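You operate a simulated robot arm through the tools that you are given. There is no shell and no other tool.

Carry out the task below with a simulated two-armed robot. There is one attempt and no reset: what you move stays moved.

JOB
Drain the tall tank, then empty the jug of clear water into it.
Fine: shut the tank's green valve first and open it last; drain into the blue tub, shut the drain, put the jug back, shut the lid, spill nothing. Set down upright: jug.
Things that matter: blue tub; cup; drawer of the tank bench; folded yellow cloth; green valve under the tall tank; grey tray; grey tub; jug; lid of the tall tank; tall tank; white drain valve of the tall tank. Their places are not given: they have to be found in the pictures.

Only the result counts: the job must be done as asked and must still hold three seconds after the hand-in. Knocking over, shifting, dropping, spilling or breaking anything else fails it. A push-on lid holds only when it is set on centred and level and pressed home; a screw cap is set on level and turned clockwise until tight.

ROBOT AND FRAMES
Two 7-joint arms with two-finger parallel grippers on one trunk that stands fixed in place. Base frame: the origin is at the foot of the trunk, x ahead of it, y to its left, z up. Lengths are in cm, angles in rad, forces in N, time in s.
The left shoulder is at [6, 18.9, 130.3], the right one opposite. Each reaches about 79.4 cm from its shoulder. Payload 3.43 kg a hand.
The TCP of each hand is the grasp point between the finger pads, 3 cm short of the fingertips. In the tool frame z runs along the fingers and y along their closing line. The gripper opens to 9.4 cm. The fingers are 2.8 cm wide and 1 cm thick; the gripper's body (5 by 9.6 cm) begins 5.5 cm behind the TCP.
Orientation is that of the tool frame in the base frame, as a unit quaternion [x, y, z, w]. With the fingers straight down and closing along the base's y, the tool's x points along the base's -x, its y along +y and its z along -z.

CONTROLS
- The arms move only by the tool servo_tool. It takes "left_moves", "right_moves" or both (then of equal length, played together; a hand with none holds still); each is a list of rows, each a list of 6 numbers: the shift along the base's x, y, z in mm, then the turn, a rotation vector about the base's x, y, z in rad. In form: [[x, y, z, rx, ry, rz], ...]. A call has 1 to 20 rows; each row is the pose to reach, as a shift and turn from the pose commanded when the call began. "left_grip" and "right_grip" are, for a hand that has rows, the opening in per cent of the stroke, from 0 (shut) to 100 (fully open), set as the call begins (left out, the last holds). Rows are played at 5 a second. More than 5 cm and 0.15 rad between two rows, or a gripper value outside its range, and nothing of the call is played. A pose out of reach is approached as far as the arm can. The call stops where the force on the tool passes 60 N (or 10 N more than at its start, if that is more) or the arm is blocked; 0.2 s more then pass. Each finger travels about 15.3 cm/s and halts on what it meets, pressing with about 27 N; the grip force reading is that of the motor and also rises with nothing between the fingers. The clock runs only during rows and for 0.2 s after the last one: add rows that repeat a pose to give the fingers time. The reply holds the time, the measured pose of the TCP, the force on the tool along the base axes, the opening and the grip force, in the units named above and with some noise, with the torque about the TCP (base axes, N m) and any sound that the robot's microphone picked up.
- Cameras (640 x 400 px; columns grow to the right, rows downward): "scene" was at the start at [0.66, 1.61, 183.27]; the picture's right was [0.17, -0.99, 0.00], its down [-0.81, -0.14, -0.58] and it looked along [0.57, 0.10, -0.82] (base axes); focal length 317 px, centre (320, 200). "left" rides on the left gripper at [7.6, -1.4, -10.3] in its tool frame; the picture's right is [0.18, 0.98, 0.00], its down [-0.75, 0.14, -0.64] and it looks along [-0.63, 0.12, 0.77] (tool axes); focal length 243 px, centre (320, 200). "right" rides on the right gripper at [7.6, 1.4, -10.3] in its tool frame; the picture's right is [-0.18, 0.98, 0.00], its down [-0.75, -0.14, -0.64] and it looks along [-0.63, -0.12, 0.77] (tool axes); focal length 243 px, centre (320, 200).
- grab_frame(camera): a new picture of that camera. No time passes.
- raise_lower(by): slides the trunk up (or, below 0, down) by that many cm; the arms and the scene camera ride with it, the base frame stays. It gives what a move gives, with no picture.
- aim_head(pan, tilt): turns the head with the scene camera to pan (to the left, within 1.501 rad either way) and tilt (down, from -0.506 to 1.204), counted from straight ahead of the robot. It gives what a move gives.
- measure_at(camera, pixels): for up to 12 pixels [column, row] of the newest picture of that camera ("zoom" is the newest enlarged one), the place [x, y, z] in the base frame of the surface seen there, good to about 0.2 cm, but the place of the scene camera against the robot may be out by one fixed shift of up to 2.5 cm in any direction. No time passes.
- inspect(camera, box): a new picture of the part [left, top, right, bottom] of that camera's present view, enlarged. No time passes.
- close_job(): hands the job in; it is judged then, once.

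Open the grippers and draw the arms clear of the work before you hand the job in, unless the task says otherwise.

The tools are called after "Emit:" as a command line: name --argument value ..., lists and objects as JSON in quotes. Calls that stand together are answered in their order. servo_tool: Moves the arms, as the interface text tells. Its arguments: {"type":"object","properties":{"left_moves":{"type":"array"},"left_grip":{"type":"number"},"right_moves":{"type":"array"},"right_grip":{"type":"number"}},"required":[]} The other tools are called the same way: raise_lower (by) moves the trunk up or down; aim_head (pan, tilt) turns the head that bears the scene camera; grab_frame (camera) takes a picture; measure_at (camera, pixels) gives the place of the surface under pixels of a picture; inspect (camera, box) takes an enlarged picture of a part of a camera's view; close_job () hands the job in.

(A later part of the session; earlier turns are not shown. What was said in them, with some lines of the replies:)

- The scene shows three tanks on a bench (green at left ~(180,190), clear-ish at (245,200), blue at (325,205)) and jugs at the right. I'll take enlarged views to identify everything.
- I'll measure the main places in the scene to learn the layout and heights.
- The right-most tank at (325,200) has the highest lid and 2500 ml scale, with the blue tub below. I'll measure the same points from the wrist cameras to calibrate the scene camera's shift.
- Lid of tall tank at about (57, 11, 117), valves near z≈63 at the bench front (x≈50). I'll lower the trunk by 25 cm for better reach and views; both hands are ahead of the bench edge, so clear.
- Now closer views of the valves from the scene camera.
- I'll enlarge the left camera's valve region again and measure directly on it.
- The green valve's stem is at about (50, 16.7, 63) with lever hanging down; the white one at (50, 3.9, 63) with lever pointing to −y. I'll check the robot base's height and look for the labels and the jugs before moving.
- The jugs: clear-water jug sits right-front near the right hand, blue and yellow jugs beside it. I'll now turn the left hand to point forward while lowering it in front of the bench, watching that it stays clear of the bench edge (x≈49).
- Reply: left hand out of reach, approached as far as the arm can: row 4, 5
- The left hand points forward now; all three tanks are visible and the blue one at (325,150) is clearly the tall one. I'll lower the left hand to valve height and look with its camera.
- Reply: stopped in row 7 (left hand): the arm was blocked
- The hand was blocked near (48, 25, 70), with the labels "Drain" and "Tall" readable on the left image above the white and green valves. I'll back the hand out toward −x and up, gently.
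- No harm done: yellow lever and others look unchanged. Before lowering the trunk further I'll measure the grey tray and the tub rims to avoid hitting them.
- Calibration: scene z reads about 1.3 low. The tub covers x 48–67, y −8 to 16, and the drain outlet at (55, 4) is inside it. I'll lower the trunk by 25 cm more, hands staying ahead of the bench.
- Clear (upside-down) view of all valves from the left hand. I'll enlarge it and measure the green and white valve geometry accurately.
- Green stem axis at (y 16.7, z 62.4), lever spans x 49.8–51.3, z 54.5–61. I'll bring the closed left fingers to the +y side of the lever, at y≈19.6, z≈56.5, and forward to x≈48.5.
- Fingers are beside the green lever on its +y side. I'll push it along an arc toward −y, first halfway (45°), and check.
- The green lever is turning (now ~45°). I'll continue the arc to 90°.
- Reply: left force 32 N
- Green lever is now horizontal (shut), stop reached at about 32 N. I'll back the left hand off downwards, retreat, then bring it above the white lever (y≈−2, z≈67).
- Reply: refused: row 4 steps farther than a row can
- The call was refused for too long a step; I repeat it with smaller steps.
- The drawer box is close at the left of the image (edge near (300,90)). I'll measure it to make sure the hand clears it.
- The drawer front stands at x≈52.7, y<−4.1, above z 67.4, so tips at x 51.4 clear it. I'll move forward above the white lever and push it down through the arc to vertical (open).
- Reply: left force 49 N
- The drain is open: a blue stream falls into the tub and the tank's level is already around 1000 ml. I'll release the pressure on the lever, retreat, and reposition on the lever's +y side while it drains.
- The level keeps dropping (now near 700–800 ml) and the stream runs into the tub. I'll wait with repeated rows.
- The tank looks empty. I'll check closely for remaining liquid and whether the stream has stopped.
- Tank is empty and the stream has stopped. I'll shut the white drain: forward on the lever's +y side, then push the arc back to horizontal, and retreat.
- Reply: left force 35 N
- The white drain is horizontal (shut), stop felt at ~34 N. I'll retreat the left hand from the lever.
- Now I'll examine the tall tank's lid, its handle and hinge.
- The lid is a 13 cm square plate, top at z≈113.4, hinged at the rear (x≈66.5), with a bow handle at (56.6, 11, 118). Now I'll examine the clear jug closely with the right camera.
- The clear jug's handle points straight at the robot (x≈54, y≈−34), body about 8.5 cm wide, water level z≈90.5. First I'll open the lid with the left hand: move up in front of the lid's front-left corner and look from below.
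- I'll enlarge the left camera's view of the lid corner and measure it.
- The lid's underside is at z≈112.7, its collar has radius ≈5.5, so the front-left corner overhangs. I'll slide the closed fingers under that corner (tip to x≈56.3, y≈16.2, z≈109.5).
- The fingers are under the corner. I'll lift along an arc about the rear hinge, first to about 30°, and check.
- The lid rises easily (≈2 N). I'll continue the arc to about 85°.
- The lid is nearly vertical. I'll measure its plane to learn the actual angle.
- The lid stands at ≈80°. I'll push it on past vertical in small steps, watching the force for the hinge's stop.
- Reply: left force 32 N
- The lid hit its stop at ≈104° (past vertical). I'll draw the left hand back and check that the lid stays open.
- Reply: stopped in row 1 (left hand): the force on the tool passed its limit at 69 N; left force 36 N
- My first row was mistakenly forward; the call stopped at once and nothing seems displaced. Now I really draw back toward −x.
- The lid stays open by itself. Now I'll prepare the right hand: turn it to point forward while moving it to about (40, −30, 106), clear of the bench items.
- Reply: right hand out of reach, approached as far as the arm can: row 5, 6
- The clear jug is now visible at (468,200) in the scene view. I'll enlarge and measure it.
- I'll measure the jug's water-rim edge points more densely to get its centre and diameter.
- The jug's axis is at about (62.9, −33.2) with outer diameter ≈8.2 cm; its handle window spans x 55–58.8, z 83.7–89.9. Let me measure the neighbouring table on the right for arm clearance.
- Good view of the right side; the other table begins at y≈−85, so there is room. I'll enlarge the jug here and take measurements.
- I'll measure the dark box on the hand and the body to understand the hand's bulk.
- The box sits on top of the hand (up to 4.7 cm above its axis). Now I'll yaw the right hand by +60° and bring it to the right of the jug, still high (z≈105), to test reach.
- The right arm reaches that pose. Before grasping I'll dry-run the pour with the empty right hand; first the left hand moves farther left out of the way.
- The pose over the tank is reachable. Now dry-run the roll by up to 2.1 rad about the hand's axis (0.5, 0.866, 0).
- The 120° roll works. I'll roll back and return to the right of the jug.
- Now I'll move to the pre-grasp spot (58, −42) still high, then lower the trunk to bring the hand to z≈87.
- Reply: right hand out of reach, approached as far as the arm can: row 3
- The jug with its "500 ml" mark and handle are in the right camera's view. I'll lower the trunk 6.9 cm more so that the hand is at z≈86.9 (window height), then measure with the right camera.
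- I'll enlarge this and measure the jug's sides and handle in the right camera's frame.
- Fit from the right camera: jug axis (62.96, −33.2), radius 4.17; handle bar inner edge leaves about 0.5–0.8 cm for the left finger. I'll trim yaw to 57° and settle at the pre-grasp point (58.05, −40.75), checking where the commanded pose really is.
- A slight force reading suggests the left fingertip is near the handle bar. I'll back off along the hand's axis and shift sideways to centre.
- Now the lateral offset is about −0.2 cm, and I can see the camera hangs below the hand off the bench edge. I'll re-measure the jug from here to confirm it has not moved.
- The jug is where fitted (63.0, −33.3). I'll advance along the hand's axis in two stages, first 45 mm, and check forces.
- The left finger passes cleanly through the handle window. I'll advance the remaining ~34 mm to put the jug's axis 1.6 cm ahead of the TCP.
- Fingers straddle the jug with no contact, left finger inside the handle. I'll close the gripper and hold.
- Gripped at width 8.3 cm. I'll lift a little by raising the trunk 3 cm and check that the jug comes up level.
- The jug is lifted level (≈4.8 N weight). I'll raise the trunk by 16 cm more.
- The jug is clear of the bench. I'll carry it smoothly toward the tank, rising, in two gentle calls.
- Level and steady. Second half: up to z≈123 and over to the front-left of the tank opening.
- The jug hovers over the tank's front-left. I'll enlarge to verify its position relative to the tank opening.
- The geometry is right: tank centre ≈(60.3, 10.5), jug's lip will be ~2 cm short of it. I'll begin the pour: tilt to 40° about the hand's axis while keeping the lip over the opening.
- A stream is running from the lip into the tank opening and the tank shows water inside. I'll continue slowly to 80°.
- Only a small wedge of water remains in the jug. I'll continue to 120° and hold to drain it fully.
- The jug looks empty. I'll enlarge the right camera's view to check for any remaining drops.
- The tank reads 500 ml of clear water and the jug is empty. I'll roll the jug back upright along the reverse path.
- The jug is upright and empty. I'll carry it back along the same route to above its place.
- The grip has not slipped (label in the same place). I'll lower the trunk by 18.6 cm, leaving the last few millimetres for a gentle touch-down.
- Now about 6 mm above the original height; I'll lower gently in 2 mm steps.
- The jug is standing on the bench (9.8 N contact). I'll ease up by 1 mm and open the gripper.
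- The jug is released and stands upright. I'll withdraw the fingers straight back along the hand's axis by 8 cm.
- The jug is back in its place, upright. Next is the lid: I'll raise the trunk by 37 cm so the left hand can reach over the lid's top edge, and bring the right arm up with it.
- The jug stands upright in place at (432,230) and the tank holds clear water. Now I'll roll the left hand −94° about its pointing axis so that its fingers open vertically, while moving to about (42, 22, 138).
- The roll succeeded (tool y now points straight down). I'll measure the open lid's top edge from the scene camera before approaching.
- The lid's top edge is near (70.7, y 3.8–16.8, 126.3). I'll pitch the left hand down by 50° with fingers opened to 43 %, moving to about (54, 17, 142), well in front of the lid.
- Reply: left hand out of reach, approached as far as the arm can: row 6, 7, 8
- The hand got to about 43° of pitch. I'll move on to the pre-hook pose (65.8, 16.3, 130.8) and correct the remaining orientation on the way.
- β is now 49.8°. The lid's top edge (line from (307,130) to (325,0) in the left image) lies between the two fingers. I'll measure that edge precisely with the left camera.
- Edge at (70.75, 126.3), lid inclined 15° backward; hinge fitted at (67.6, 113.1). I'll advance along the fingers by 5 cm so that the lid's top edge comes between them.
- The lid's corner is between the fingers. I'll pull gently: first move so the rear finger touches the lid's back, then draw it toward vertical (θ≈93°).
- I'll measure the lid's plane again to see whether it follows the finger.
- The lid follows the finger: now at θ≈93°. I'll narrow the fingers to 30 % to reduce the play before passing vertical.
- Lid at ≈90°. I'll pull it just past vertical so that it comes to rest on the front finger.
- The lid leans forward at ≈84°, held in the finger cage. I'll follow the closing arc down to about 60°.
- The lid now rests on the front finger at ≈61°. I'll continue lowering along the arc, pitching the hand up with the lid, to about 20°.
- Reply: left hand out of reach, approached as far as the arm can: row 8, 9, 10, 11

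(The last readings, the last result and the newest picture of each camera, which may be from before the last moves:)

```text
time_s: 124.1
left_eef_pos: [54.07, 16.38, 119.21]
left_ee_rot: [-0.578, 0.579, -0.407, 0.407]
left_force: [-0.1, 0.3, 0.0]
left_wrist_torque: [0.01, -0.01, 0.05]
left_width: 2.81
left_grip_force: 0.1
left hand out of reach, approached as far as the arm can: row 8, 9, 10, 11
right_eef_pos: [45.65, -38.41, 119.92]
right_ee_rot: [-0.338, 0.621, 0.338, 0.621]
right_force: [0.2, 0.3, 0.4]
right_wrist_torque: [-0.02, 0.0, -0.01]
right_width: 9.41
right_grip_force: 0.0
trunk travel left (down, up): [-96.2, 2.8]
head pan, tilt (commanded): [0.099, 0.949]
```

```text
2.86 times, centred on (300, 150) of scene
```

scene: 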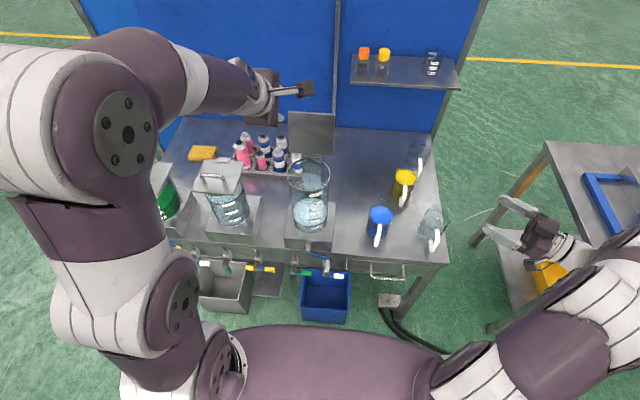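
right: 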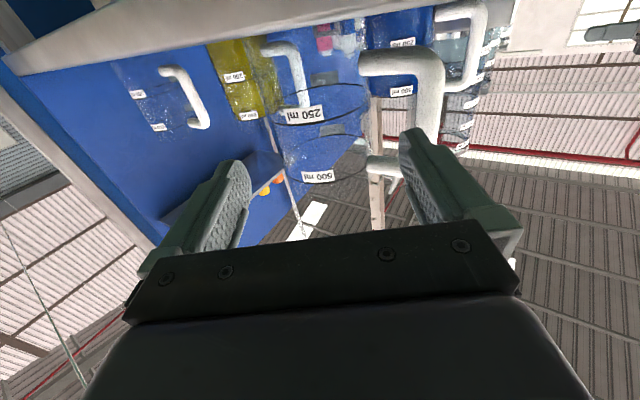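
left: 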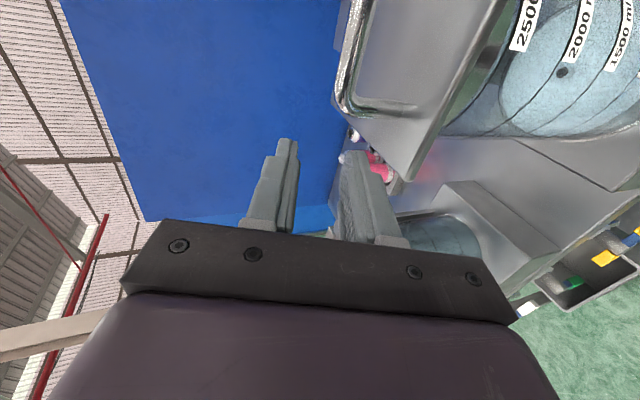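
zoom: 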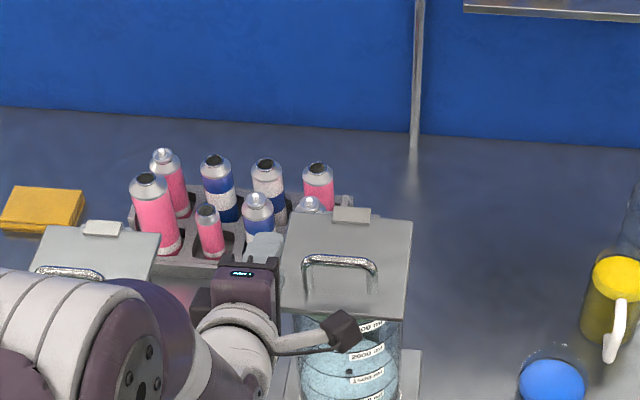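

During some rows the arm was out of reach; the lid now appears lower than the front finger. I'll measure whether it is closed.

Emit:
measure_at --camera "zoom" --pixels '[[340, 240], [395, 240], [290, 300], [390, 300], [295, 230], [340, 300], [340, 262], [400, 225], [350, 215], [300, 340], [345, 330]]'

Emit:
measure_at --camera "left" --pixels '[[410, 175], [440, 60], [400, 60], [360, 120], [480, 20], [395, 150], [560, 72], [430, 130]]'

```text
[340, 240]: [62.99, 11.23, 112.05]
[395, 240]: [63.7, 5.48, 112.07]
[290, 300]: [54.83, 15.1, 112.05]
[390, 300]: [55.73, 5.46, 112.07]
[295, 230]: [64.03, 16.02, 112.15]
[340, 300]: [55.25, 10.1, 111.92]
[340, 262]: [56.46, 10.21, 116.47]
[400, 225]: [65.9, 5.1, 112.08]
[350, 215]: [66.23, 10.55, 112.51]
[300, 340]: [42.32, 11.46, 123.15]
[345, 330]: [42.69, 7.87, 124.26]
```

```text
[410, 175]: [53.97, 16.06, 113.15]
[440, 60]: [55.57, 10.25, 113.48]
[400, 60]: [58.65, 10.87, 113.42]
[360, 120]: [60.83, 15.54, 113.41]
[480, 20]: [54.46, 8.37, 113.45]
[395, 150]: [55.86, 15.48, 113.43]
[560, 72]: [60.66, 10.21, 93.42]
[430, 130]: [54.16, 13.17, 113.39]
```

The lid is fully closed and level: its top measures z 113.4 all over, as at the start. I'll draw the left hand back and up, and retract the right hand too.

Emit:
servo_tool --left_moves '[[-20, 0, 8, 0, 0, 0], [-45, 2, 15, 0, -0.06, 0], [-70, 4, 20, 0, -0.12, 0], [-95, 6, 20, 0, -0.18, 0], [-120, 8, 15, 0, -0.24, 0], [-140, 10, 10, 0, -0.3, 0], [-150, 12, 5, 0, -0.35, 0]]' --right_moves '[[-15, 2, 0, 0, 0, 0], [-30, 5, 0, 0, 0, 0], [-45, 8, 0, 0, 0, 0], [-60, 10, 0, 0, 0, 0], [-75, 12, 0, 0, 0, 0], [-90, 15, 0, 0, 0, 0], [-105, 18, 0, 0, 0, 0]]'

Emit:
grab_frame --camera "scene"

Emit:
grab_frame --camera "left"

```text
time_s: 125.7
left_eef_pos: [39.71, 17.43, 120.17]
left_ee_rot: [-0.494, 0.494, -0.506, 0.507]
left_force: [-0.4, 0.3, -0.4]
left_wrist_torque: [0.01, -0.01, -0.02]
left_width: 2.85
left_grip_force: 0.1
right_eef_pos: [35.08, -36.5, 119.74]
right_ee_rot: [-0.338, 0.621, 0.338, 0.621]
right_force: [0.2, -0.7, -0.2]
right_wrist_torque: [-0.02, 0.0, 0.02]
right_width: 9.4
right_grip_force: 0.0
trunk travel left (down, up): [-96.2, 2.8]
head pan, tilt (commanded): [0.099, 0.949]
```

```text
taken
```

scene: 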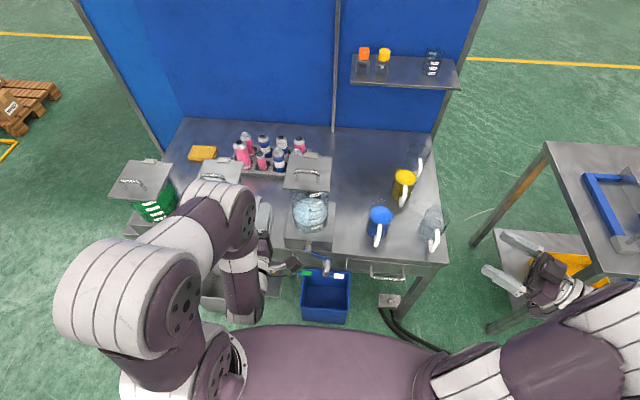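

```text
taken
```

left: 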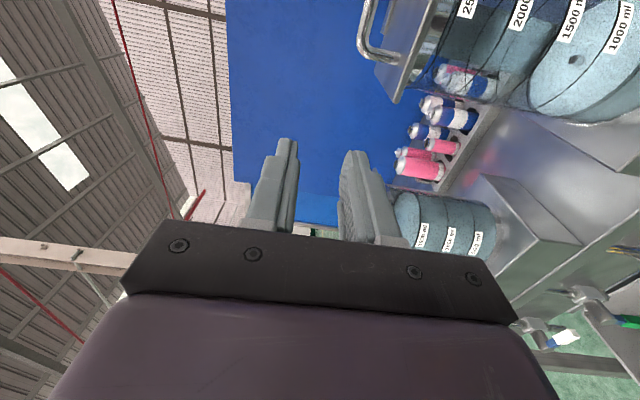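

All clear. I'll roll the left hand back to its valve-turning orientation and close its fingers.

Emit:
servo_tool --left_moves '[[-2, 0, 0, 0.136, 0, 0], [-4, 0, 0, 0.272, 0, 0], [-6, 0, 0, 0.409, 0, 0], [-8, 0, 0, 0.545, 0, 0], [-10, 0, 0, 0.681, 0, 0], [-12, 0, 0, 0.817, 0, 0], [-14, 0, 0, 0.953, 0, 0], [-16, 0, 0, 1.09, 0, 0], [-18, 0, 0, 1.226, 0, 0], [-20, 0, 0, 1.362, 0, 0], [-22, 0, 0, 1.498, 0, 0], [-24, 0, 0, 1.571, 0, 0]]' --left_grip 0

Emit:
raise_lower --by -43.6

Emit:
grab_frame --camera "scene"

Emit:
grab_frame --camera "left"

```text
time_s: 128.5
left_eef_pos: [39.53, 17.05, 121.76]
left_ee_rot: [-0.001, 0.669, -0.005, 0.743]
left_force: [0.1, 1.3, 0.0]
left_wrist_torque: [0.02, -0.03, 0.01]
left_width: 0.0
left_grip_force: 27.1
right_eef_pos: [35.15, -36.43, 119.8]
right_ee_rot: [-0.338, 0.621, 0.338, 0.621]
right_force: [-0.2, 0.3, 0.4]
right_wrist_torque: [0.04, -0.02, 0.0]
right_width: 9.4
right_grip_force: 0.0
trunk travel left (down, up): [-96.2, 2.8]
head pan, tilt (commanded): [0.099, 0.949]
stopped in row 12 (left hand): the arm was blocked; the commanded pose is now the measured one
```

```text
refused: -43.6 is not a number from -40 to 40
```

```text
taken
```

scene: 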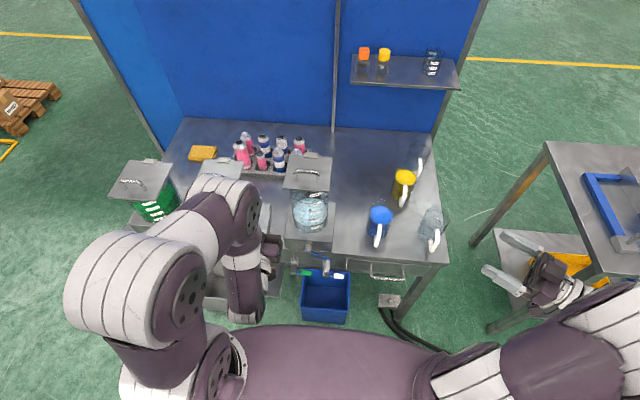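

```text
taken
```

left: 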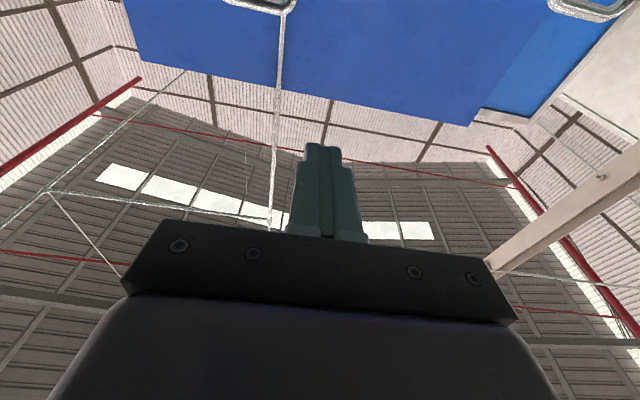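

The roll ended 6° short of level pitch (arm near its limit), harmless. The trunk command must be at most 40 cm; I'll lower by 40 first.

Emit:
raise_lower --by -40

Emit:
grab_frame --camera "scene"

Emit:
grab_frame --camera "left"

```text
time_s: 132.3
left_eef_pos: [39.48, 17.13, 81.84]
left_ee_rot: [-0.001, 0.67, -0.005, 0.743]
left_force: [0.9, 1.2, -0.4]
left_wrist_torque: [0.02, -0.02, 0.0]
left_width: 0.0
left_grip_force: 27.1
right_eef_pos: [35.09, -36.56, 79.81]
right_ee_rot: [-0.338, 0.621, 0.337, 0.621]
right_force: [0.9, 0.5, -0.3]
right_wrist_torque: [-0.03, 0.01, 0.0]
right_width: 9.42
right_grip_force: 0.0
trunk travel left (down, up): [-56.2, 42.8]
head pan, tilt (commanded): [0.099, 0.949]
```

```text
taken
```

scene: 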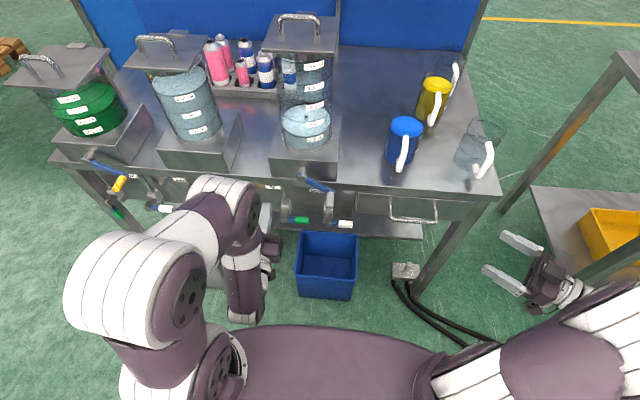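

```text
taken
```

left: 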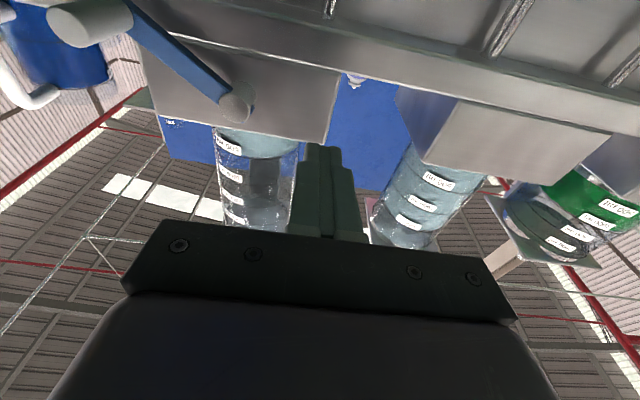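

I'll lower the trunk another 8 cm, then bring the left fingers in front of and above the green lever (y≈10.9, z≈67.5), levelling the pitch.

Emit:
raise_lower --by -8

Emit:
servo_tool --left_moves '[[5, -15, -15, 0, 0.025, 0], [10, -30, -32, 0, 0.05, 0], [18, -46, -48, 0, 0.075, 0], [25, -62, -63, 0, 0.09, 0], [25, -62, -63, 0, 0.09, 0]]'

Emit:
grab_frame --camera "left"

Emit:
grab_frame --camera "scene"

```text
time_s: 133.5
left_eef_pos: [39.42, 17.1, 73.88]
left_ee_rot: [-0.001, 0.669, -0.004, 0.743]
left_force: [-0.4, 0.2, -0.2]
left_wrist_torque: [0.02, 0.02, 0.02]
left_width: 0.0
left_grip_force: 26.6
right_eef_pos: [35.1, -36.52, 72.0]
right_ee_rot: [-0.338, 0.621, 0.337, 0.622]
right_force: [-0.6, -0.9, 0.0]
right_wrist_torque: [-0.01, 0.01, 0.02]
right_width: 9.4
right_grip_force: 0.0
trunk travel left (down, up): [-48.2, 50.8]
head pan, tilt (commanded): [0.099, 0.949]
```

```text
time_s: 134.7
left_eef_pos: [42.05, 11.02, 67.46]
left_ee_rot: [-0.001, 0.704, -0.003, 0.71]
left_force: [0.0, 0.2, 0.2]
left_wrist_torque: [0.0, -0.02, -0.02]
left_width: 0.01
left_grip_force: 26.8
right_eef_pos: [35.14, -36.46, 71.82]
right_ee_rot: [-0.337, 0.622, 0.338, 0.621]
right_force: [-0.2, 0.8, 0.8]
right_wrist_torque: [-0.04, -0.02, -0.02]
right_width: 9.42
right_grip_force: 0.0
trunk travel left (down, up): [-48.2, 50.8]
head pan, tilt (commanded): [0.099, 0.949]
```

```text
taken
```

left: 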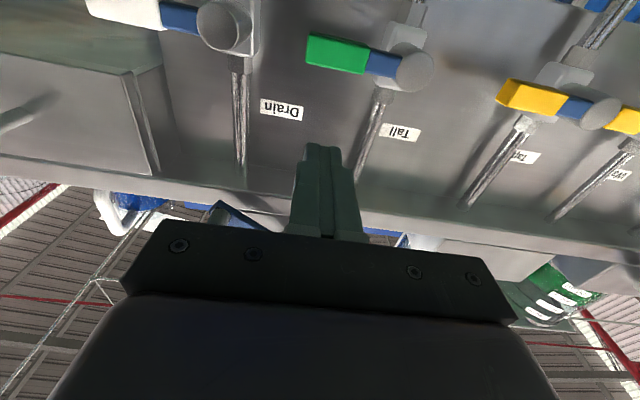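

```text
taken
```

scene: 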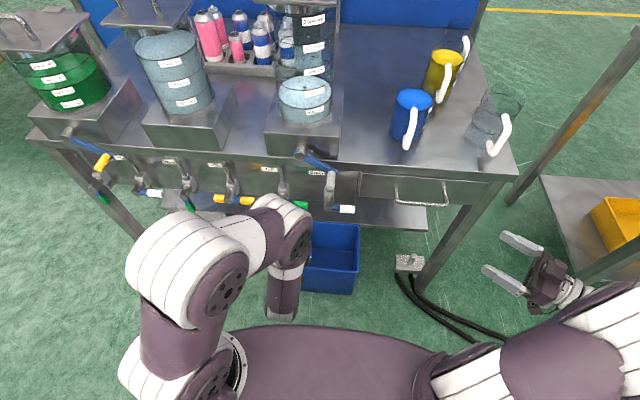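

The green lever is shut (pointing −y) right below the fingers' line. I'll move forward above it and push it down through the arc to vertical (open), as I did with the drain.

Emit:
servo_tool --left_moves '[[32, 0, 0, 0, 0, 0], [63.5, 0, 0, 0, 0, 0], [63.5, -1, -25, 0, 0, 0], [63.5, -5.1, -42.2, 0, 0, 0], [63.5, -5.5, -57.7, 0, 0, 0], [63.5, -1.3, -73.7, 0, 0, 0], [63.5, 7.9, -88.6, 0, 0, 0], [63.5, 21.9, -100.6, 0, 0, 0], [63.5, 39.5, -108, 0, 0, 0], [63.5, 41.5, -108, 0, 0, 0]]'

Emit:
grab_frame --camera "left"

Emit:
inspect --camera "scene" --box '[240, 150, 400, 270]'

```text
time_s: 136.9
left_eef_pos: [48.37, 14.73, 56.67]
left_ee_rot: [0.002, 0.703, -0.006, 0.711]
left_force: [-2.1, -23.7, 1.6]
left_wrist_torque: [0.32, -0.09, -0.34]
left_width: 0.01
left_grip_force: 26.9
right_eef_pos: [35.1, -36.65, 71.76]
right_ee_rot: [-0.337, 0.621, 0.338, 0.622]
right_force: [0.1, 0.6, -1.0]
right_wrist_torque: [0.01, -0.01, 0.03]
right_width: 9.39
right_grip_force: 0.0
trunk travel left (down, up): [-48.2, 50.8]
head pan, tilt (commanded): [0.099, 0.949]
```

```text
taken
```

left: 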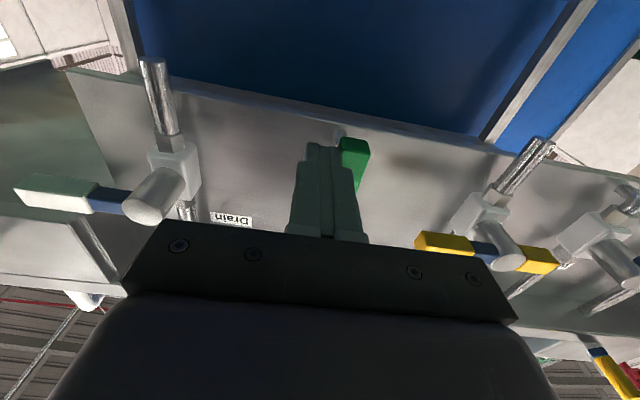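

```text
3.33 times, centred on (320, 210) of scene
```

zoom: 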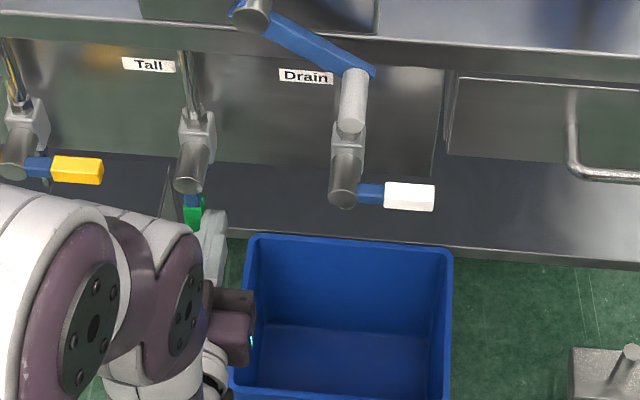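

Green lever is down (open) with its stop felt at 24 N, and no flow anywhere. I'll retreat the left hand.

Emit:
servo_tool --left_moves '[[0, -12, 0, 0, 0, 0], [-30, -18, 0, 0, 0, 0], [-65, -18, 0, 0, 0, 0], [-90, 10, 0, 0, 0, 0], [-105, 50, 5, 0, 0, 0], [-110, 90, 10, 0, 0, 0]]'

Emit:
grab_frame --camera "left"

Emit:
grab_frame --camera "scene"

Emit:
inspect --camera "scene" --box '[240, 150, 400, 270]'

```text
time_s: 138.3
left_eef_pos: [37.27, 24.1, 57.87]
left_ee_rot: [-0.002, 0.703, -0.004, 0.711]
left_force: [-0.1, 0.1, 0.4]
left_wrist_torque: [-0.02, 0.02, 0.0]
left_width: 0.02
left_grip_force: 27.2
right_eef_pos: [35.24, -36.36, 71.87]
right_ee_rot: [-0.338, 0.621, 0.338, 0.621]
right_force: [0.0, -0.3, -0.3]
right_wrist_torque: [0.01, -0.04, 0.01]
right_width: 9.4
right_grip_force: 0.0
trunk travel left (down, up): [-48.2, 50.8]
head pan, tilt (commanded): [0.099, 0.949]
```

```text
taken
```

left: 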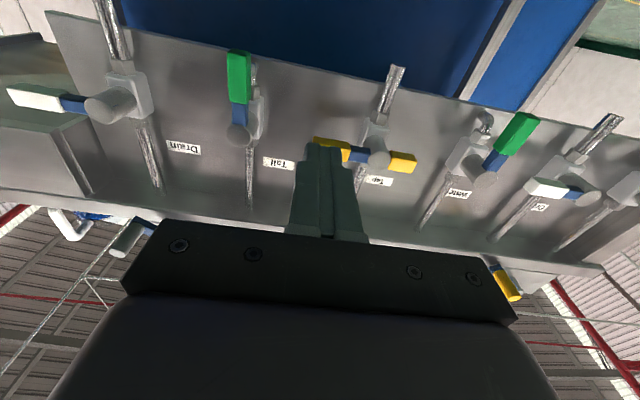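

```text
taken
```

scene: 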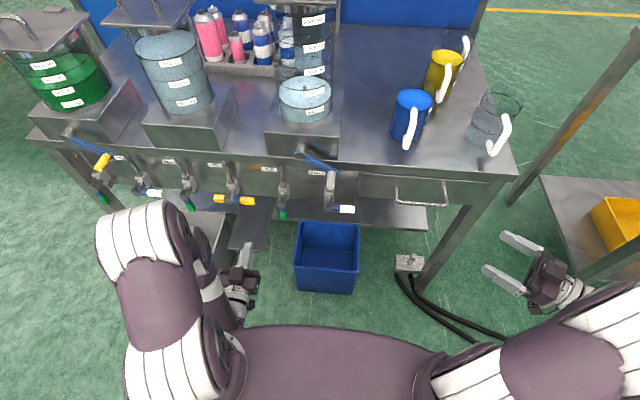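

```text
3.33 times, centred on (320, 210) of scene
```

zoom: 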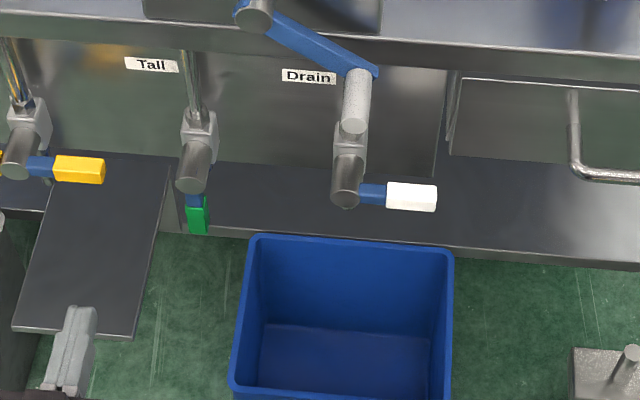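

I'll enlarge the left camera's view to check the final angles of the white and green levers, and look at the tank, jug and tub once more.

Emit:
inspect --camera "left" --box '[0, 30, 300, 200]'

Emit:
measure_at --camera "left" --pixels '[[20, 97], [40, 100], [75, 104], [100, 107], [232, 60], [246, 60], [232, 95], [246, 95], [238, 110], [238, 130]]'

Emit:
inspect --camera "scene" --box '[260, 0, 540, 160]'

Emit:
inspect --camera "scene" --box '[265, 60, 345, 140]'

```text
2.13 times, centred on (150, 115) of left
```

zoom: 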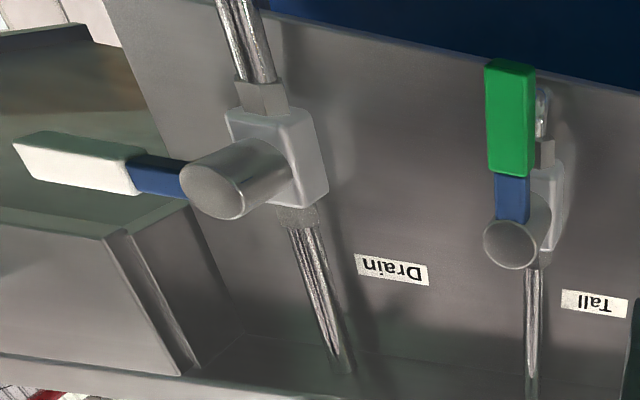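

```text
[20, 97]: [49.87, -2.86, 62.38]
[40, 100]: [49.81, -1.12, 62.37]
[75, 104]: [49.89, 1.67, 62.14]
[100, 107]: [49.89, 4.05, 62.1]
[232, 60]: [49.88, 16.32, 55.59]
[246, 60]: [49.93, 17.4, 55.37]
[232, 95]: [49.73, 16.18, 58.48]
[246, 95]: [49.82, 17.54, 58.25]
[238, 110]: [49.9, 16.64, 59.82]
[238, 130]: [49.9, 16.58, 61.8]
```

```text
2.29 times, centred on (400, 80) of scene
```

zoom: 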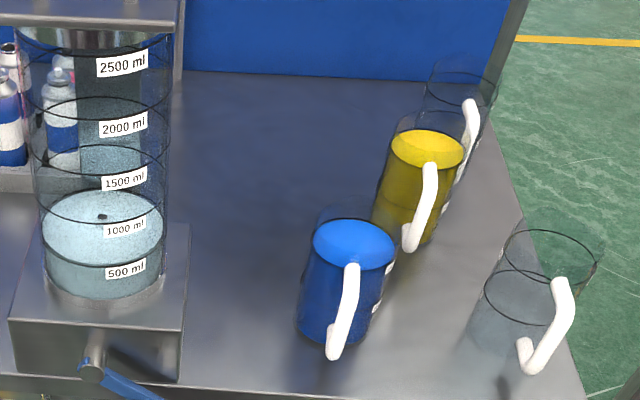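

```text
5.00 times, centred on (305, 100) of scene
```

zoom: 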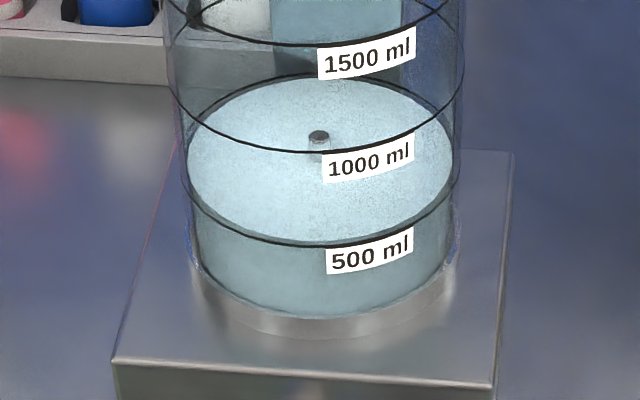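

White lever is level (z 62.1–62.4 along its length) and green hangs plumb; the tank holds about 500 ml and the jug stands in place. I'll open the left gripper, draw both arms a bit further back, and take a last look at the lid.

Emit:
servo_tool --left_moves '[[0, 15, 0, 0, 0, 0], [-5, 35, 5, 0, 0, 0], [-5, 60, 10, 0, 0, 0], [-5, 60, 10, 0, 0, 0], [-5, 60, 10, 0, 0, 0]]' --left_grip 100

Emit:
aim_head --pan 0.1 --tilt 0.5

Emit:
grab_frame --camera "scene"

Emit:
inspect --camera "scene" --box '[240, 120, 400, 280]'

```text
time_s: 139.5
left_eef_pos: [36.83, 30.11, 58.6]
left_ee_rot: [-0.002, 0.703, -0.004, 0.711]
left_force: [-0.2, 0.1, 0.0]
left_wrist_torque: [0.0, -0.03, 0.03]
left_width: 9.39
left_grip_force: 0.1
right_eef_pos: [35.11, -36.46, 71.94]
right_ee_rot: [-0.337, 0.622, 0.337, 0.622]
right_force: [0.1, 0.0, -0.8]
right_wrist_torque: [0.01, -0.01, 0.03]
right_width: 9.4
right_grip_force: 0.0
trunk travel left (down, up): [-48.2, 50.8]
head pan, tilt (commanded): [0.099, 0.949]
```

```text
time_s: 140.4
left_eef_pos: [36.8, 30.13, 58.68]
left_ee_rot: [-0.002, 0.703, -0.004, 0.711]
left_force: [0.3, -0.5, -0.2]
left_wrist_torque: [-0.02, 0.0, -0.01]
left_width: 9.4
left_grip_force: 0.1
right_eef_pos: [35.26, -36.45, 71.92]
right_ee_rot: [-0.338, 0.621, 0.338, 0.621]
right_force: [-0.7, 0.6, 0.8]
right_wrist_torque: [0.01, -0.02, -0.02]
right_width: 9.38
right_grip_force: 0.0
trunk travel left (down, up): [-48.2, 50.8]
head pan, tilt (commanded): [0.099, 0.499]
```

```text
taken
```

scene: 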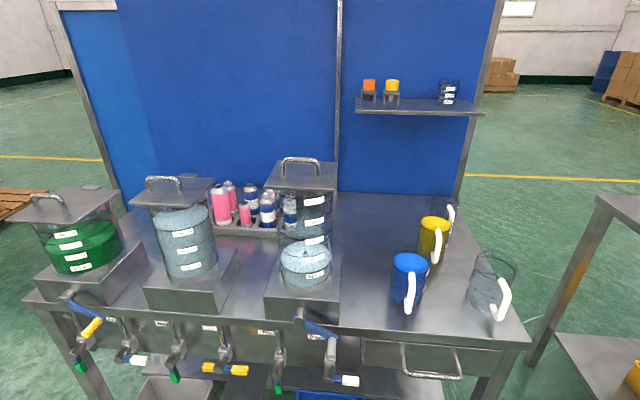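

```text
2.50 times, centred on (320, 200) of scene
```

zoom: 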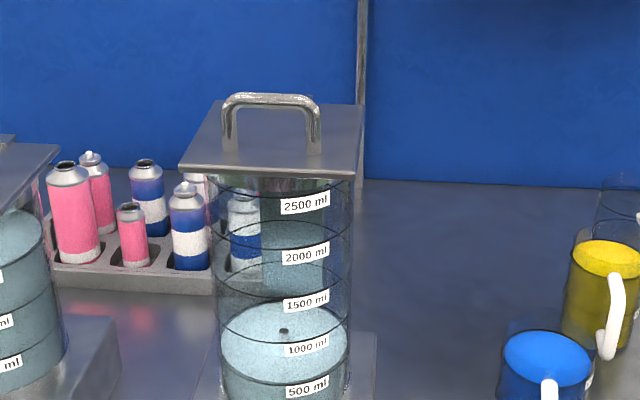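

The lid is closed flat. I'll check that the tank's level stays at the 500 ml ring with the green valve open.

Emit:
inspect --camera "scene" --box '[265, 220, 345, 300]'

Emit:
servo_tool --left_moves '[[0, 0, 0, 0, 0, 0], [0, 0, 0, 0, 0, 0], [0, 0, 0, 0, 0, 0], [0, 0, 0, 0, 0, 0], [0, 0, 0, 0, 0, 0], [0, 0, 0, 0, 0, 0], [0, 0, 0, 0, 0, 0], [0, 0, 0, 0, 0, 0], [0, 0, 0, 0, 0, 0], [0, 0, 0, 0, 0, 0], [0, 0, 0, 0, 0, 0], [0, 0, 0, 0, 0, 0], [0, 0, 0, 0, 0, 0], [0, 0, 0, 0, 0, 0], [0, 0, 0, 0, 0, 0]]'

Emit:
inspect --camera "scene" --box '[265, 220, 345, 300]'

```text
5.00 times, centred on (305, 260) of scene
```

zoom: 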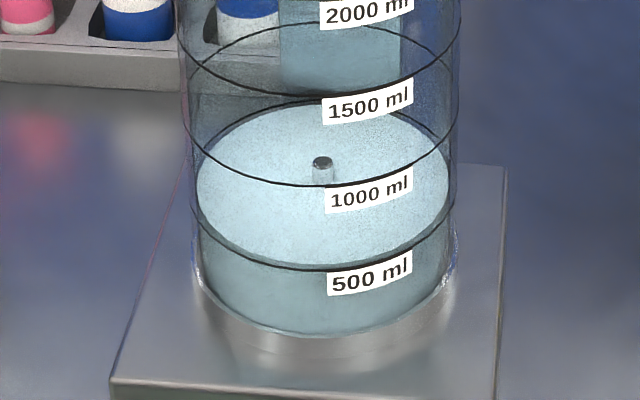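

```text
time_s: 143.6
left_eef_pos: [36.74, 30.25, 58.58]
left_ee_rot: [-0.002, 0.703, -0.004, 0.711]
left_force: [0.0, 0.2, 0.2]
left_wrist_torque: [-0.01, 0.01, -0.01]
left_width: 9.46
left_grip_force: 0.1
right_eef_pos: [35.23, -36.49, 71.84]
right_ee_rot: [-0.338, 0.622, 0.337, 0.621]
right_force: [0.4, -0.3, -0.6]
right_wrist_torque: [-0.02, 0.01, -0.01]
right_width: 9.4
right_grip_force: 0.1
trunk travel left (down, up): [-48.2, 50.8]
head pan, tilt (commanded): [0.099, 0.499]
```

```text
5.00 times, centred on (305, 260) of scene
```

zoom: 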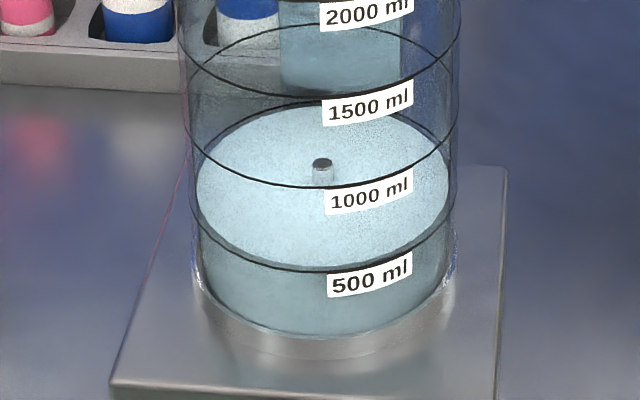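

The level holds at the 500 ml ring. The drain is shut, the green valve is open, the lid is closed, the jug is back upright and both hands are clear with open grippers. I hand the job in.

Emit:
close_job

```text
The job is handed in.
```

I handed the job in with every step done. The tall tank now holds about 500 ml of clear water from the jug. Its level stayed steady for the few seconds I watched after opening the green valve.

- **Green valve:** I shut it before draining and opened it again as the last step.
- **Drain:** the tank emptied into the blue tub, and the white drain valve is shut.
- **Jug:** empty and standing upright back in its place.
- **Lid:** closed and level, measuring the same height as at the start. It dropped the last part of the way shut because my left hand briefly went out of reach. I saw no damage or shift afterwards.
- **Spills:** I saw none in the pictures, and both hands are clear with grippers open.

While opening the lid I pushed it against its stop with about 69 N by mistake before backing off. Nothing moved out of place.
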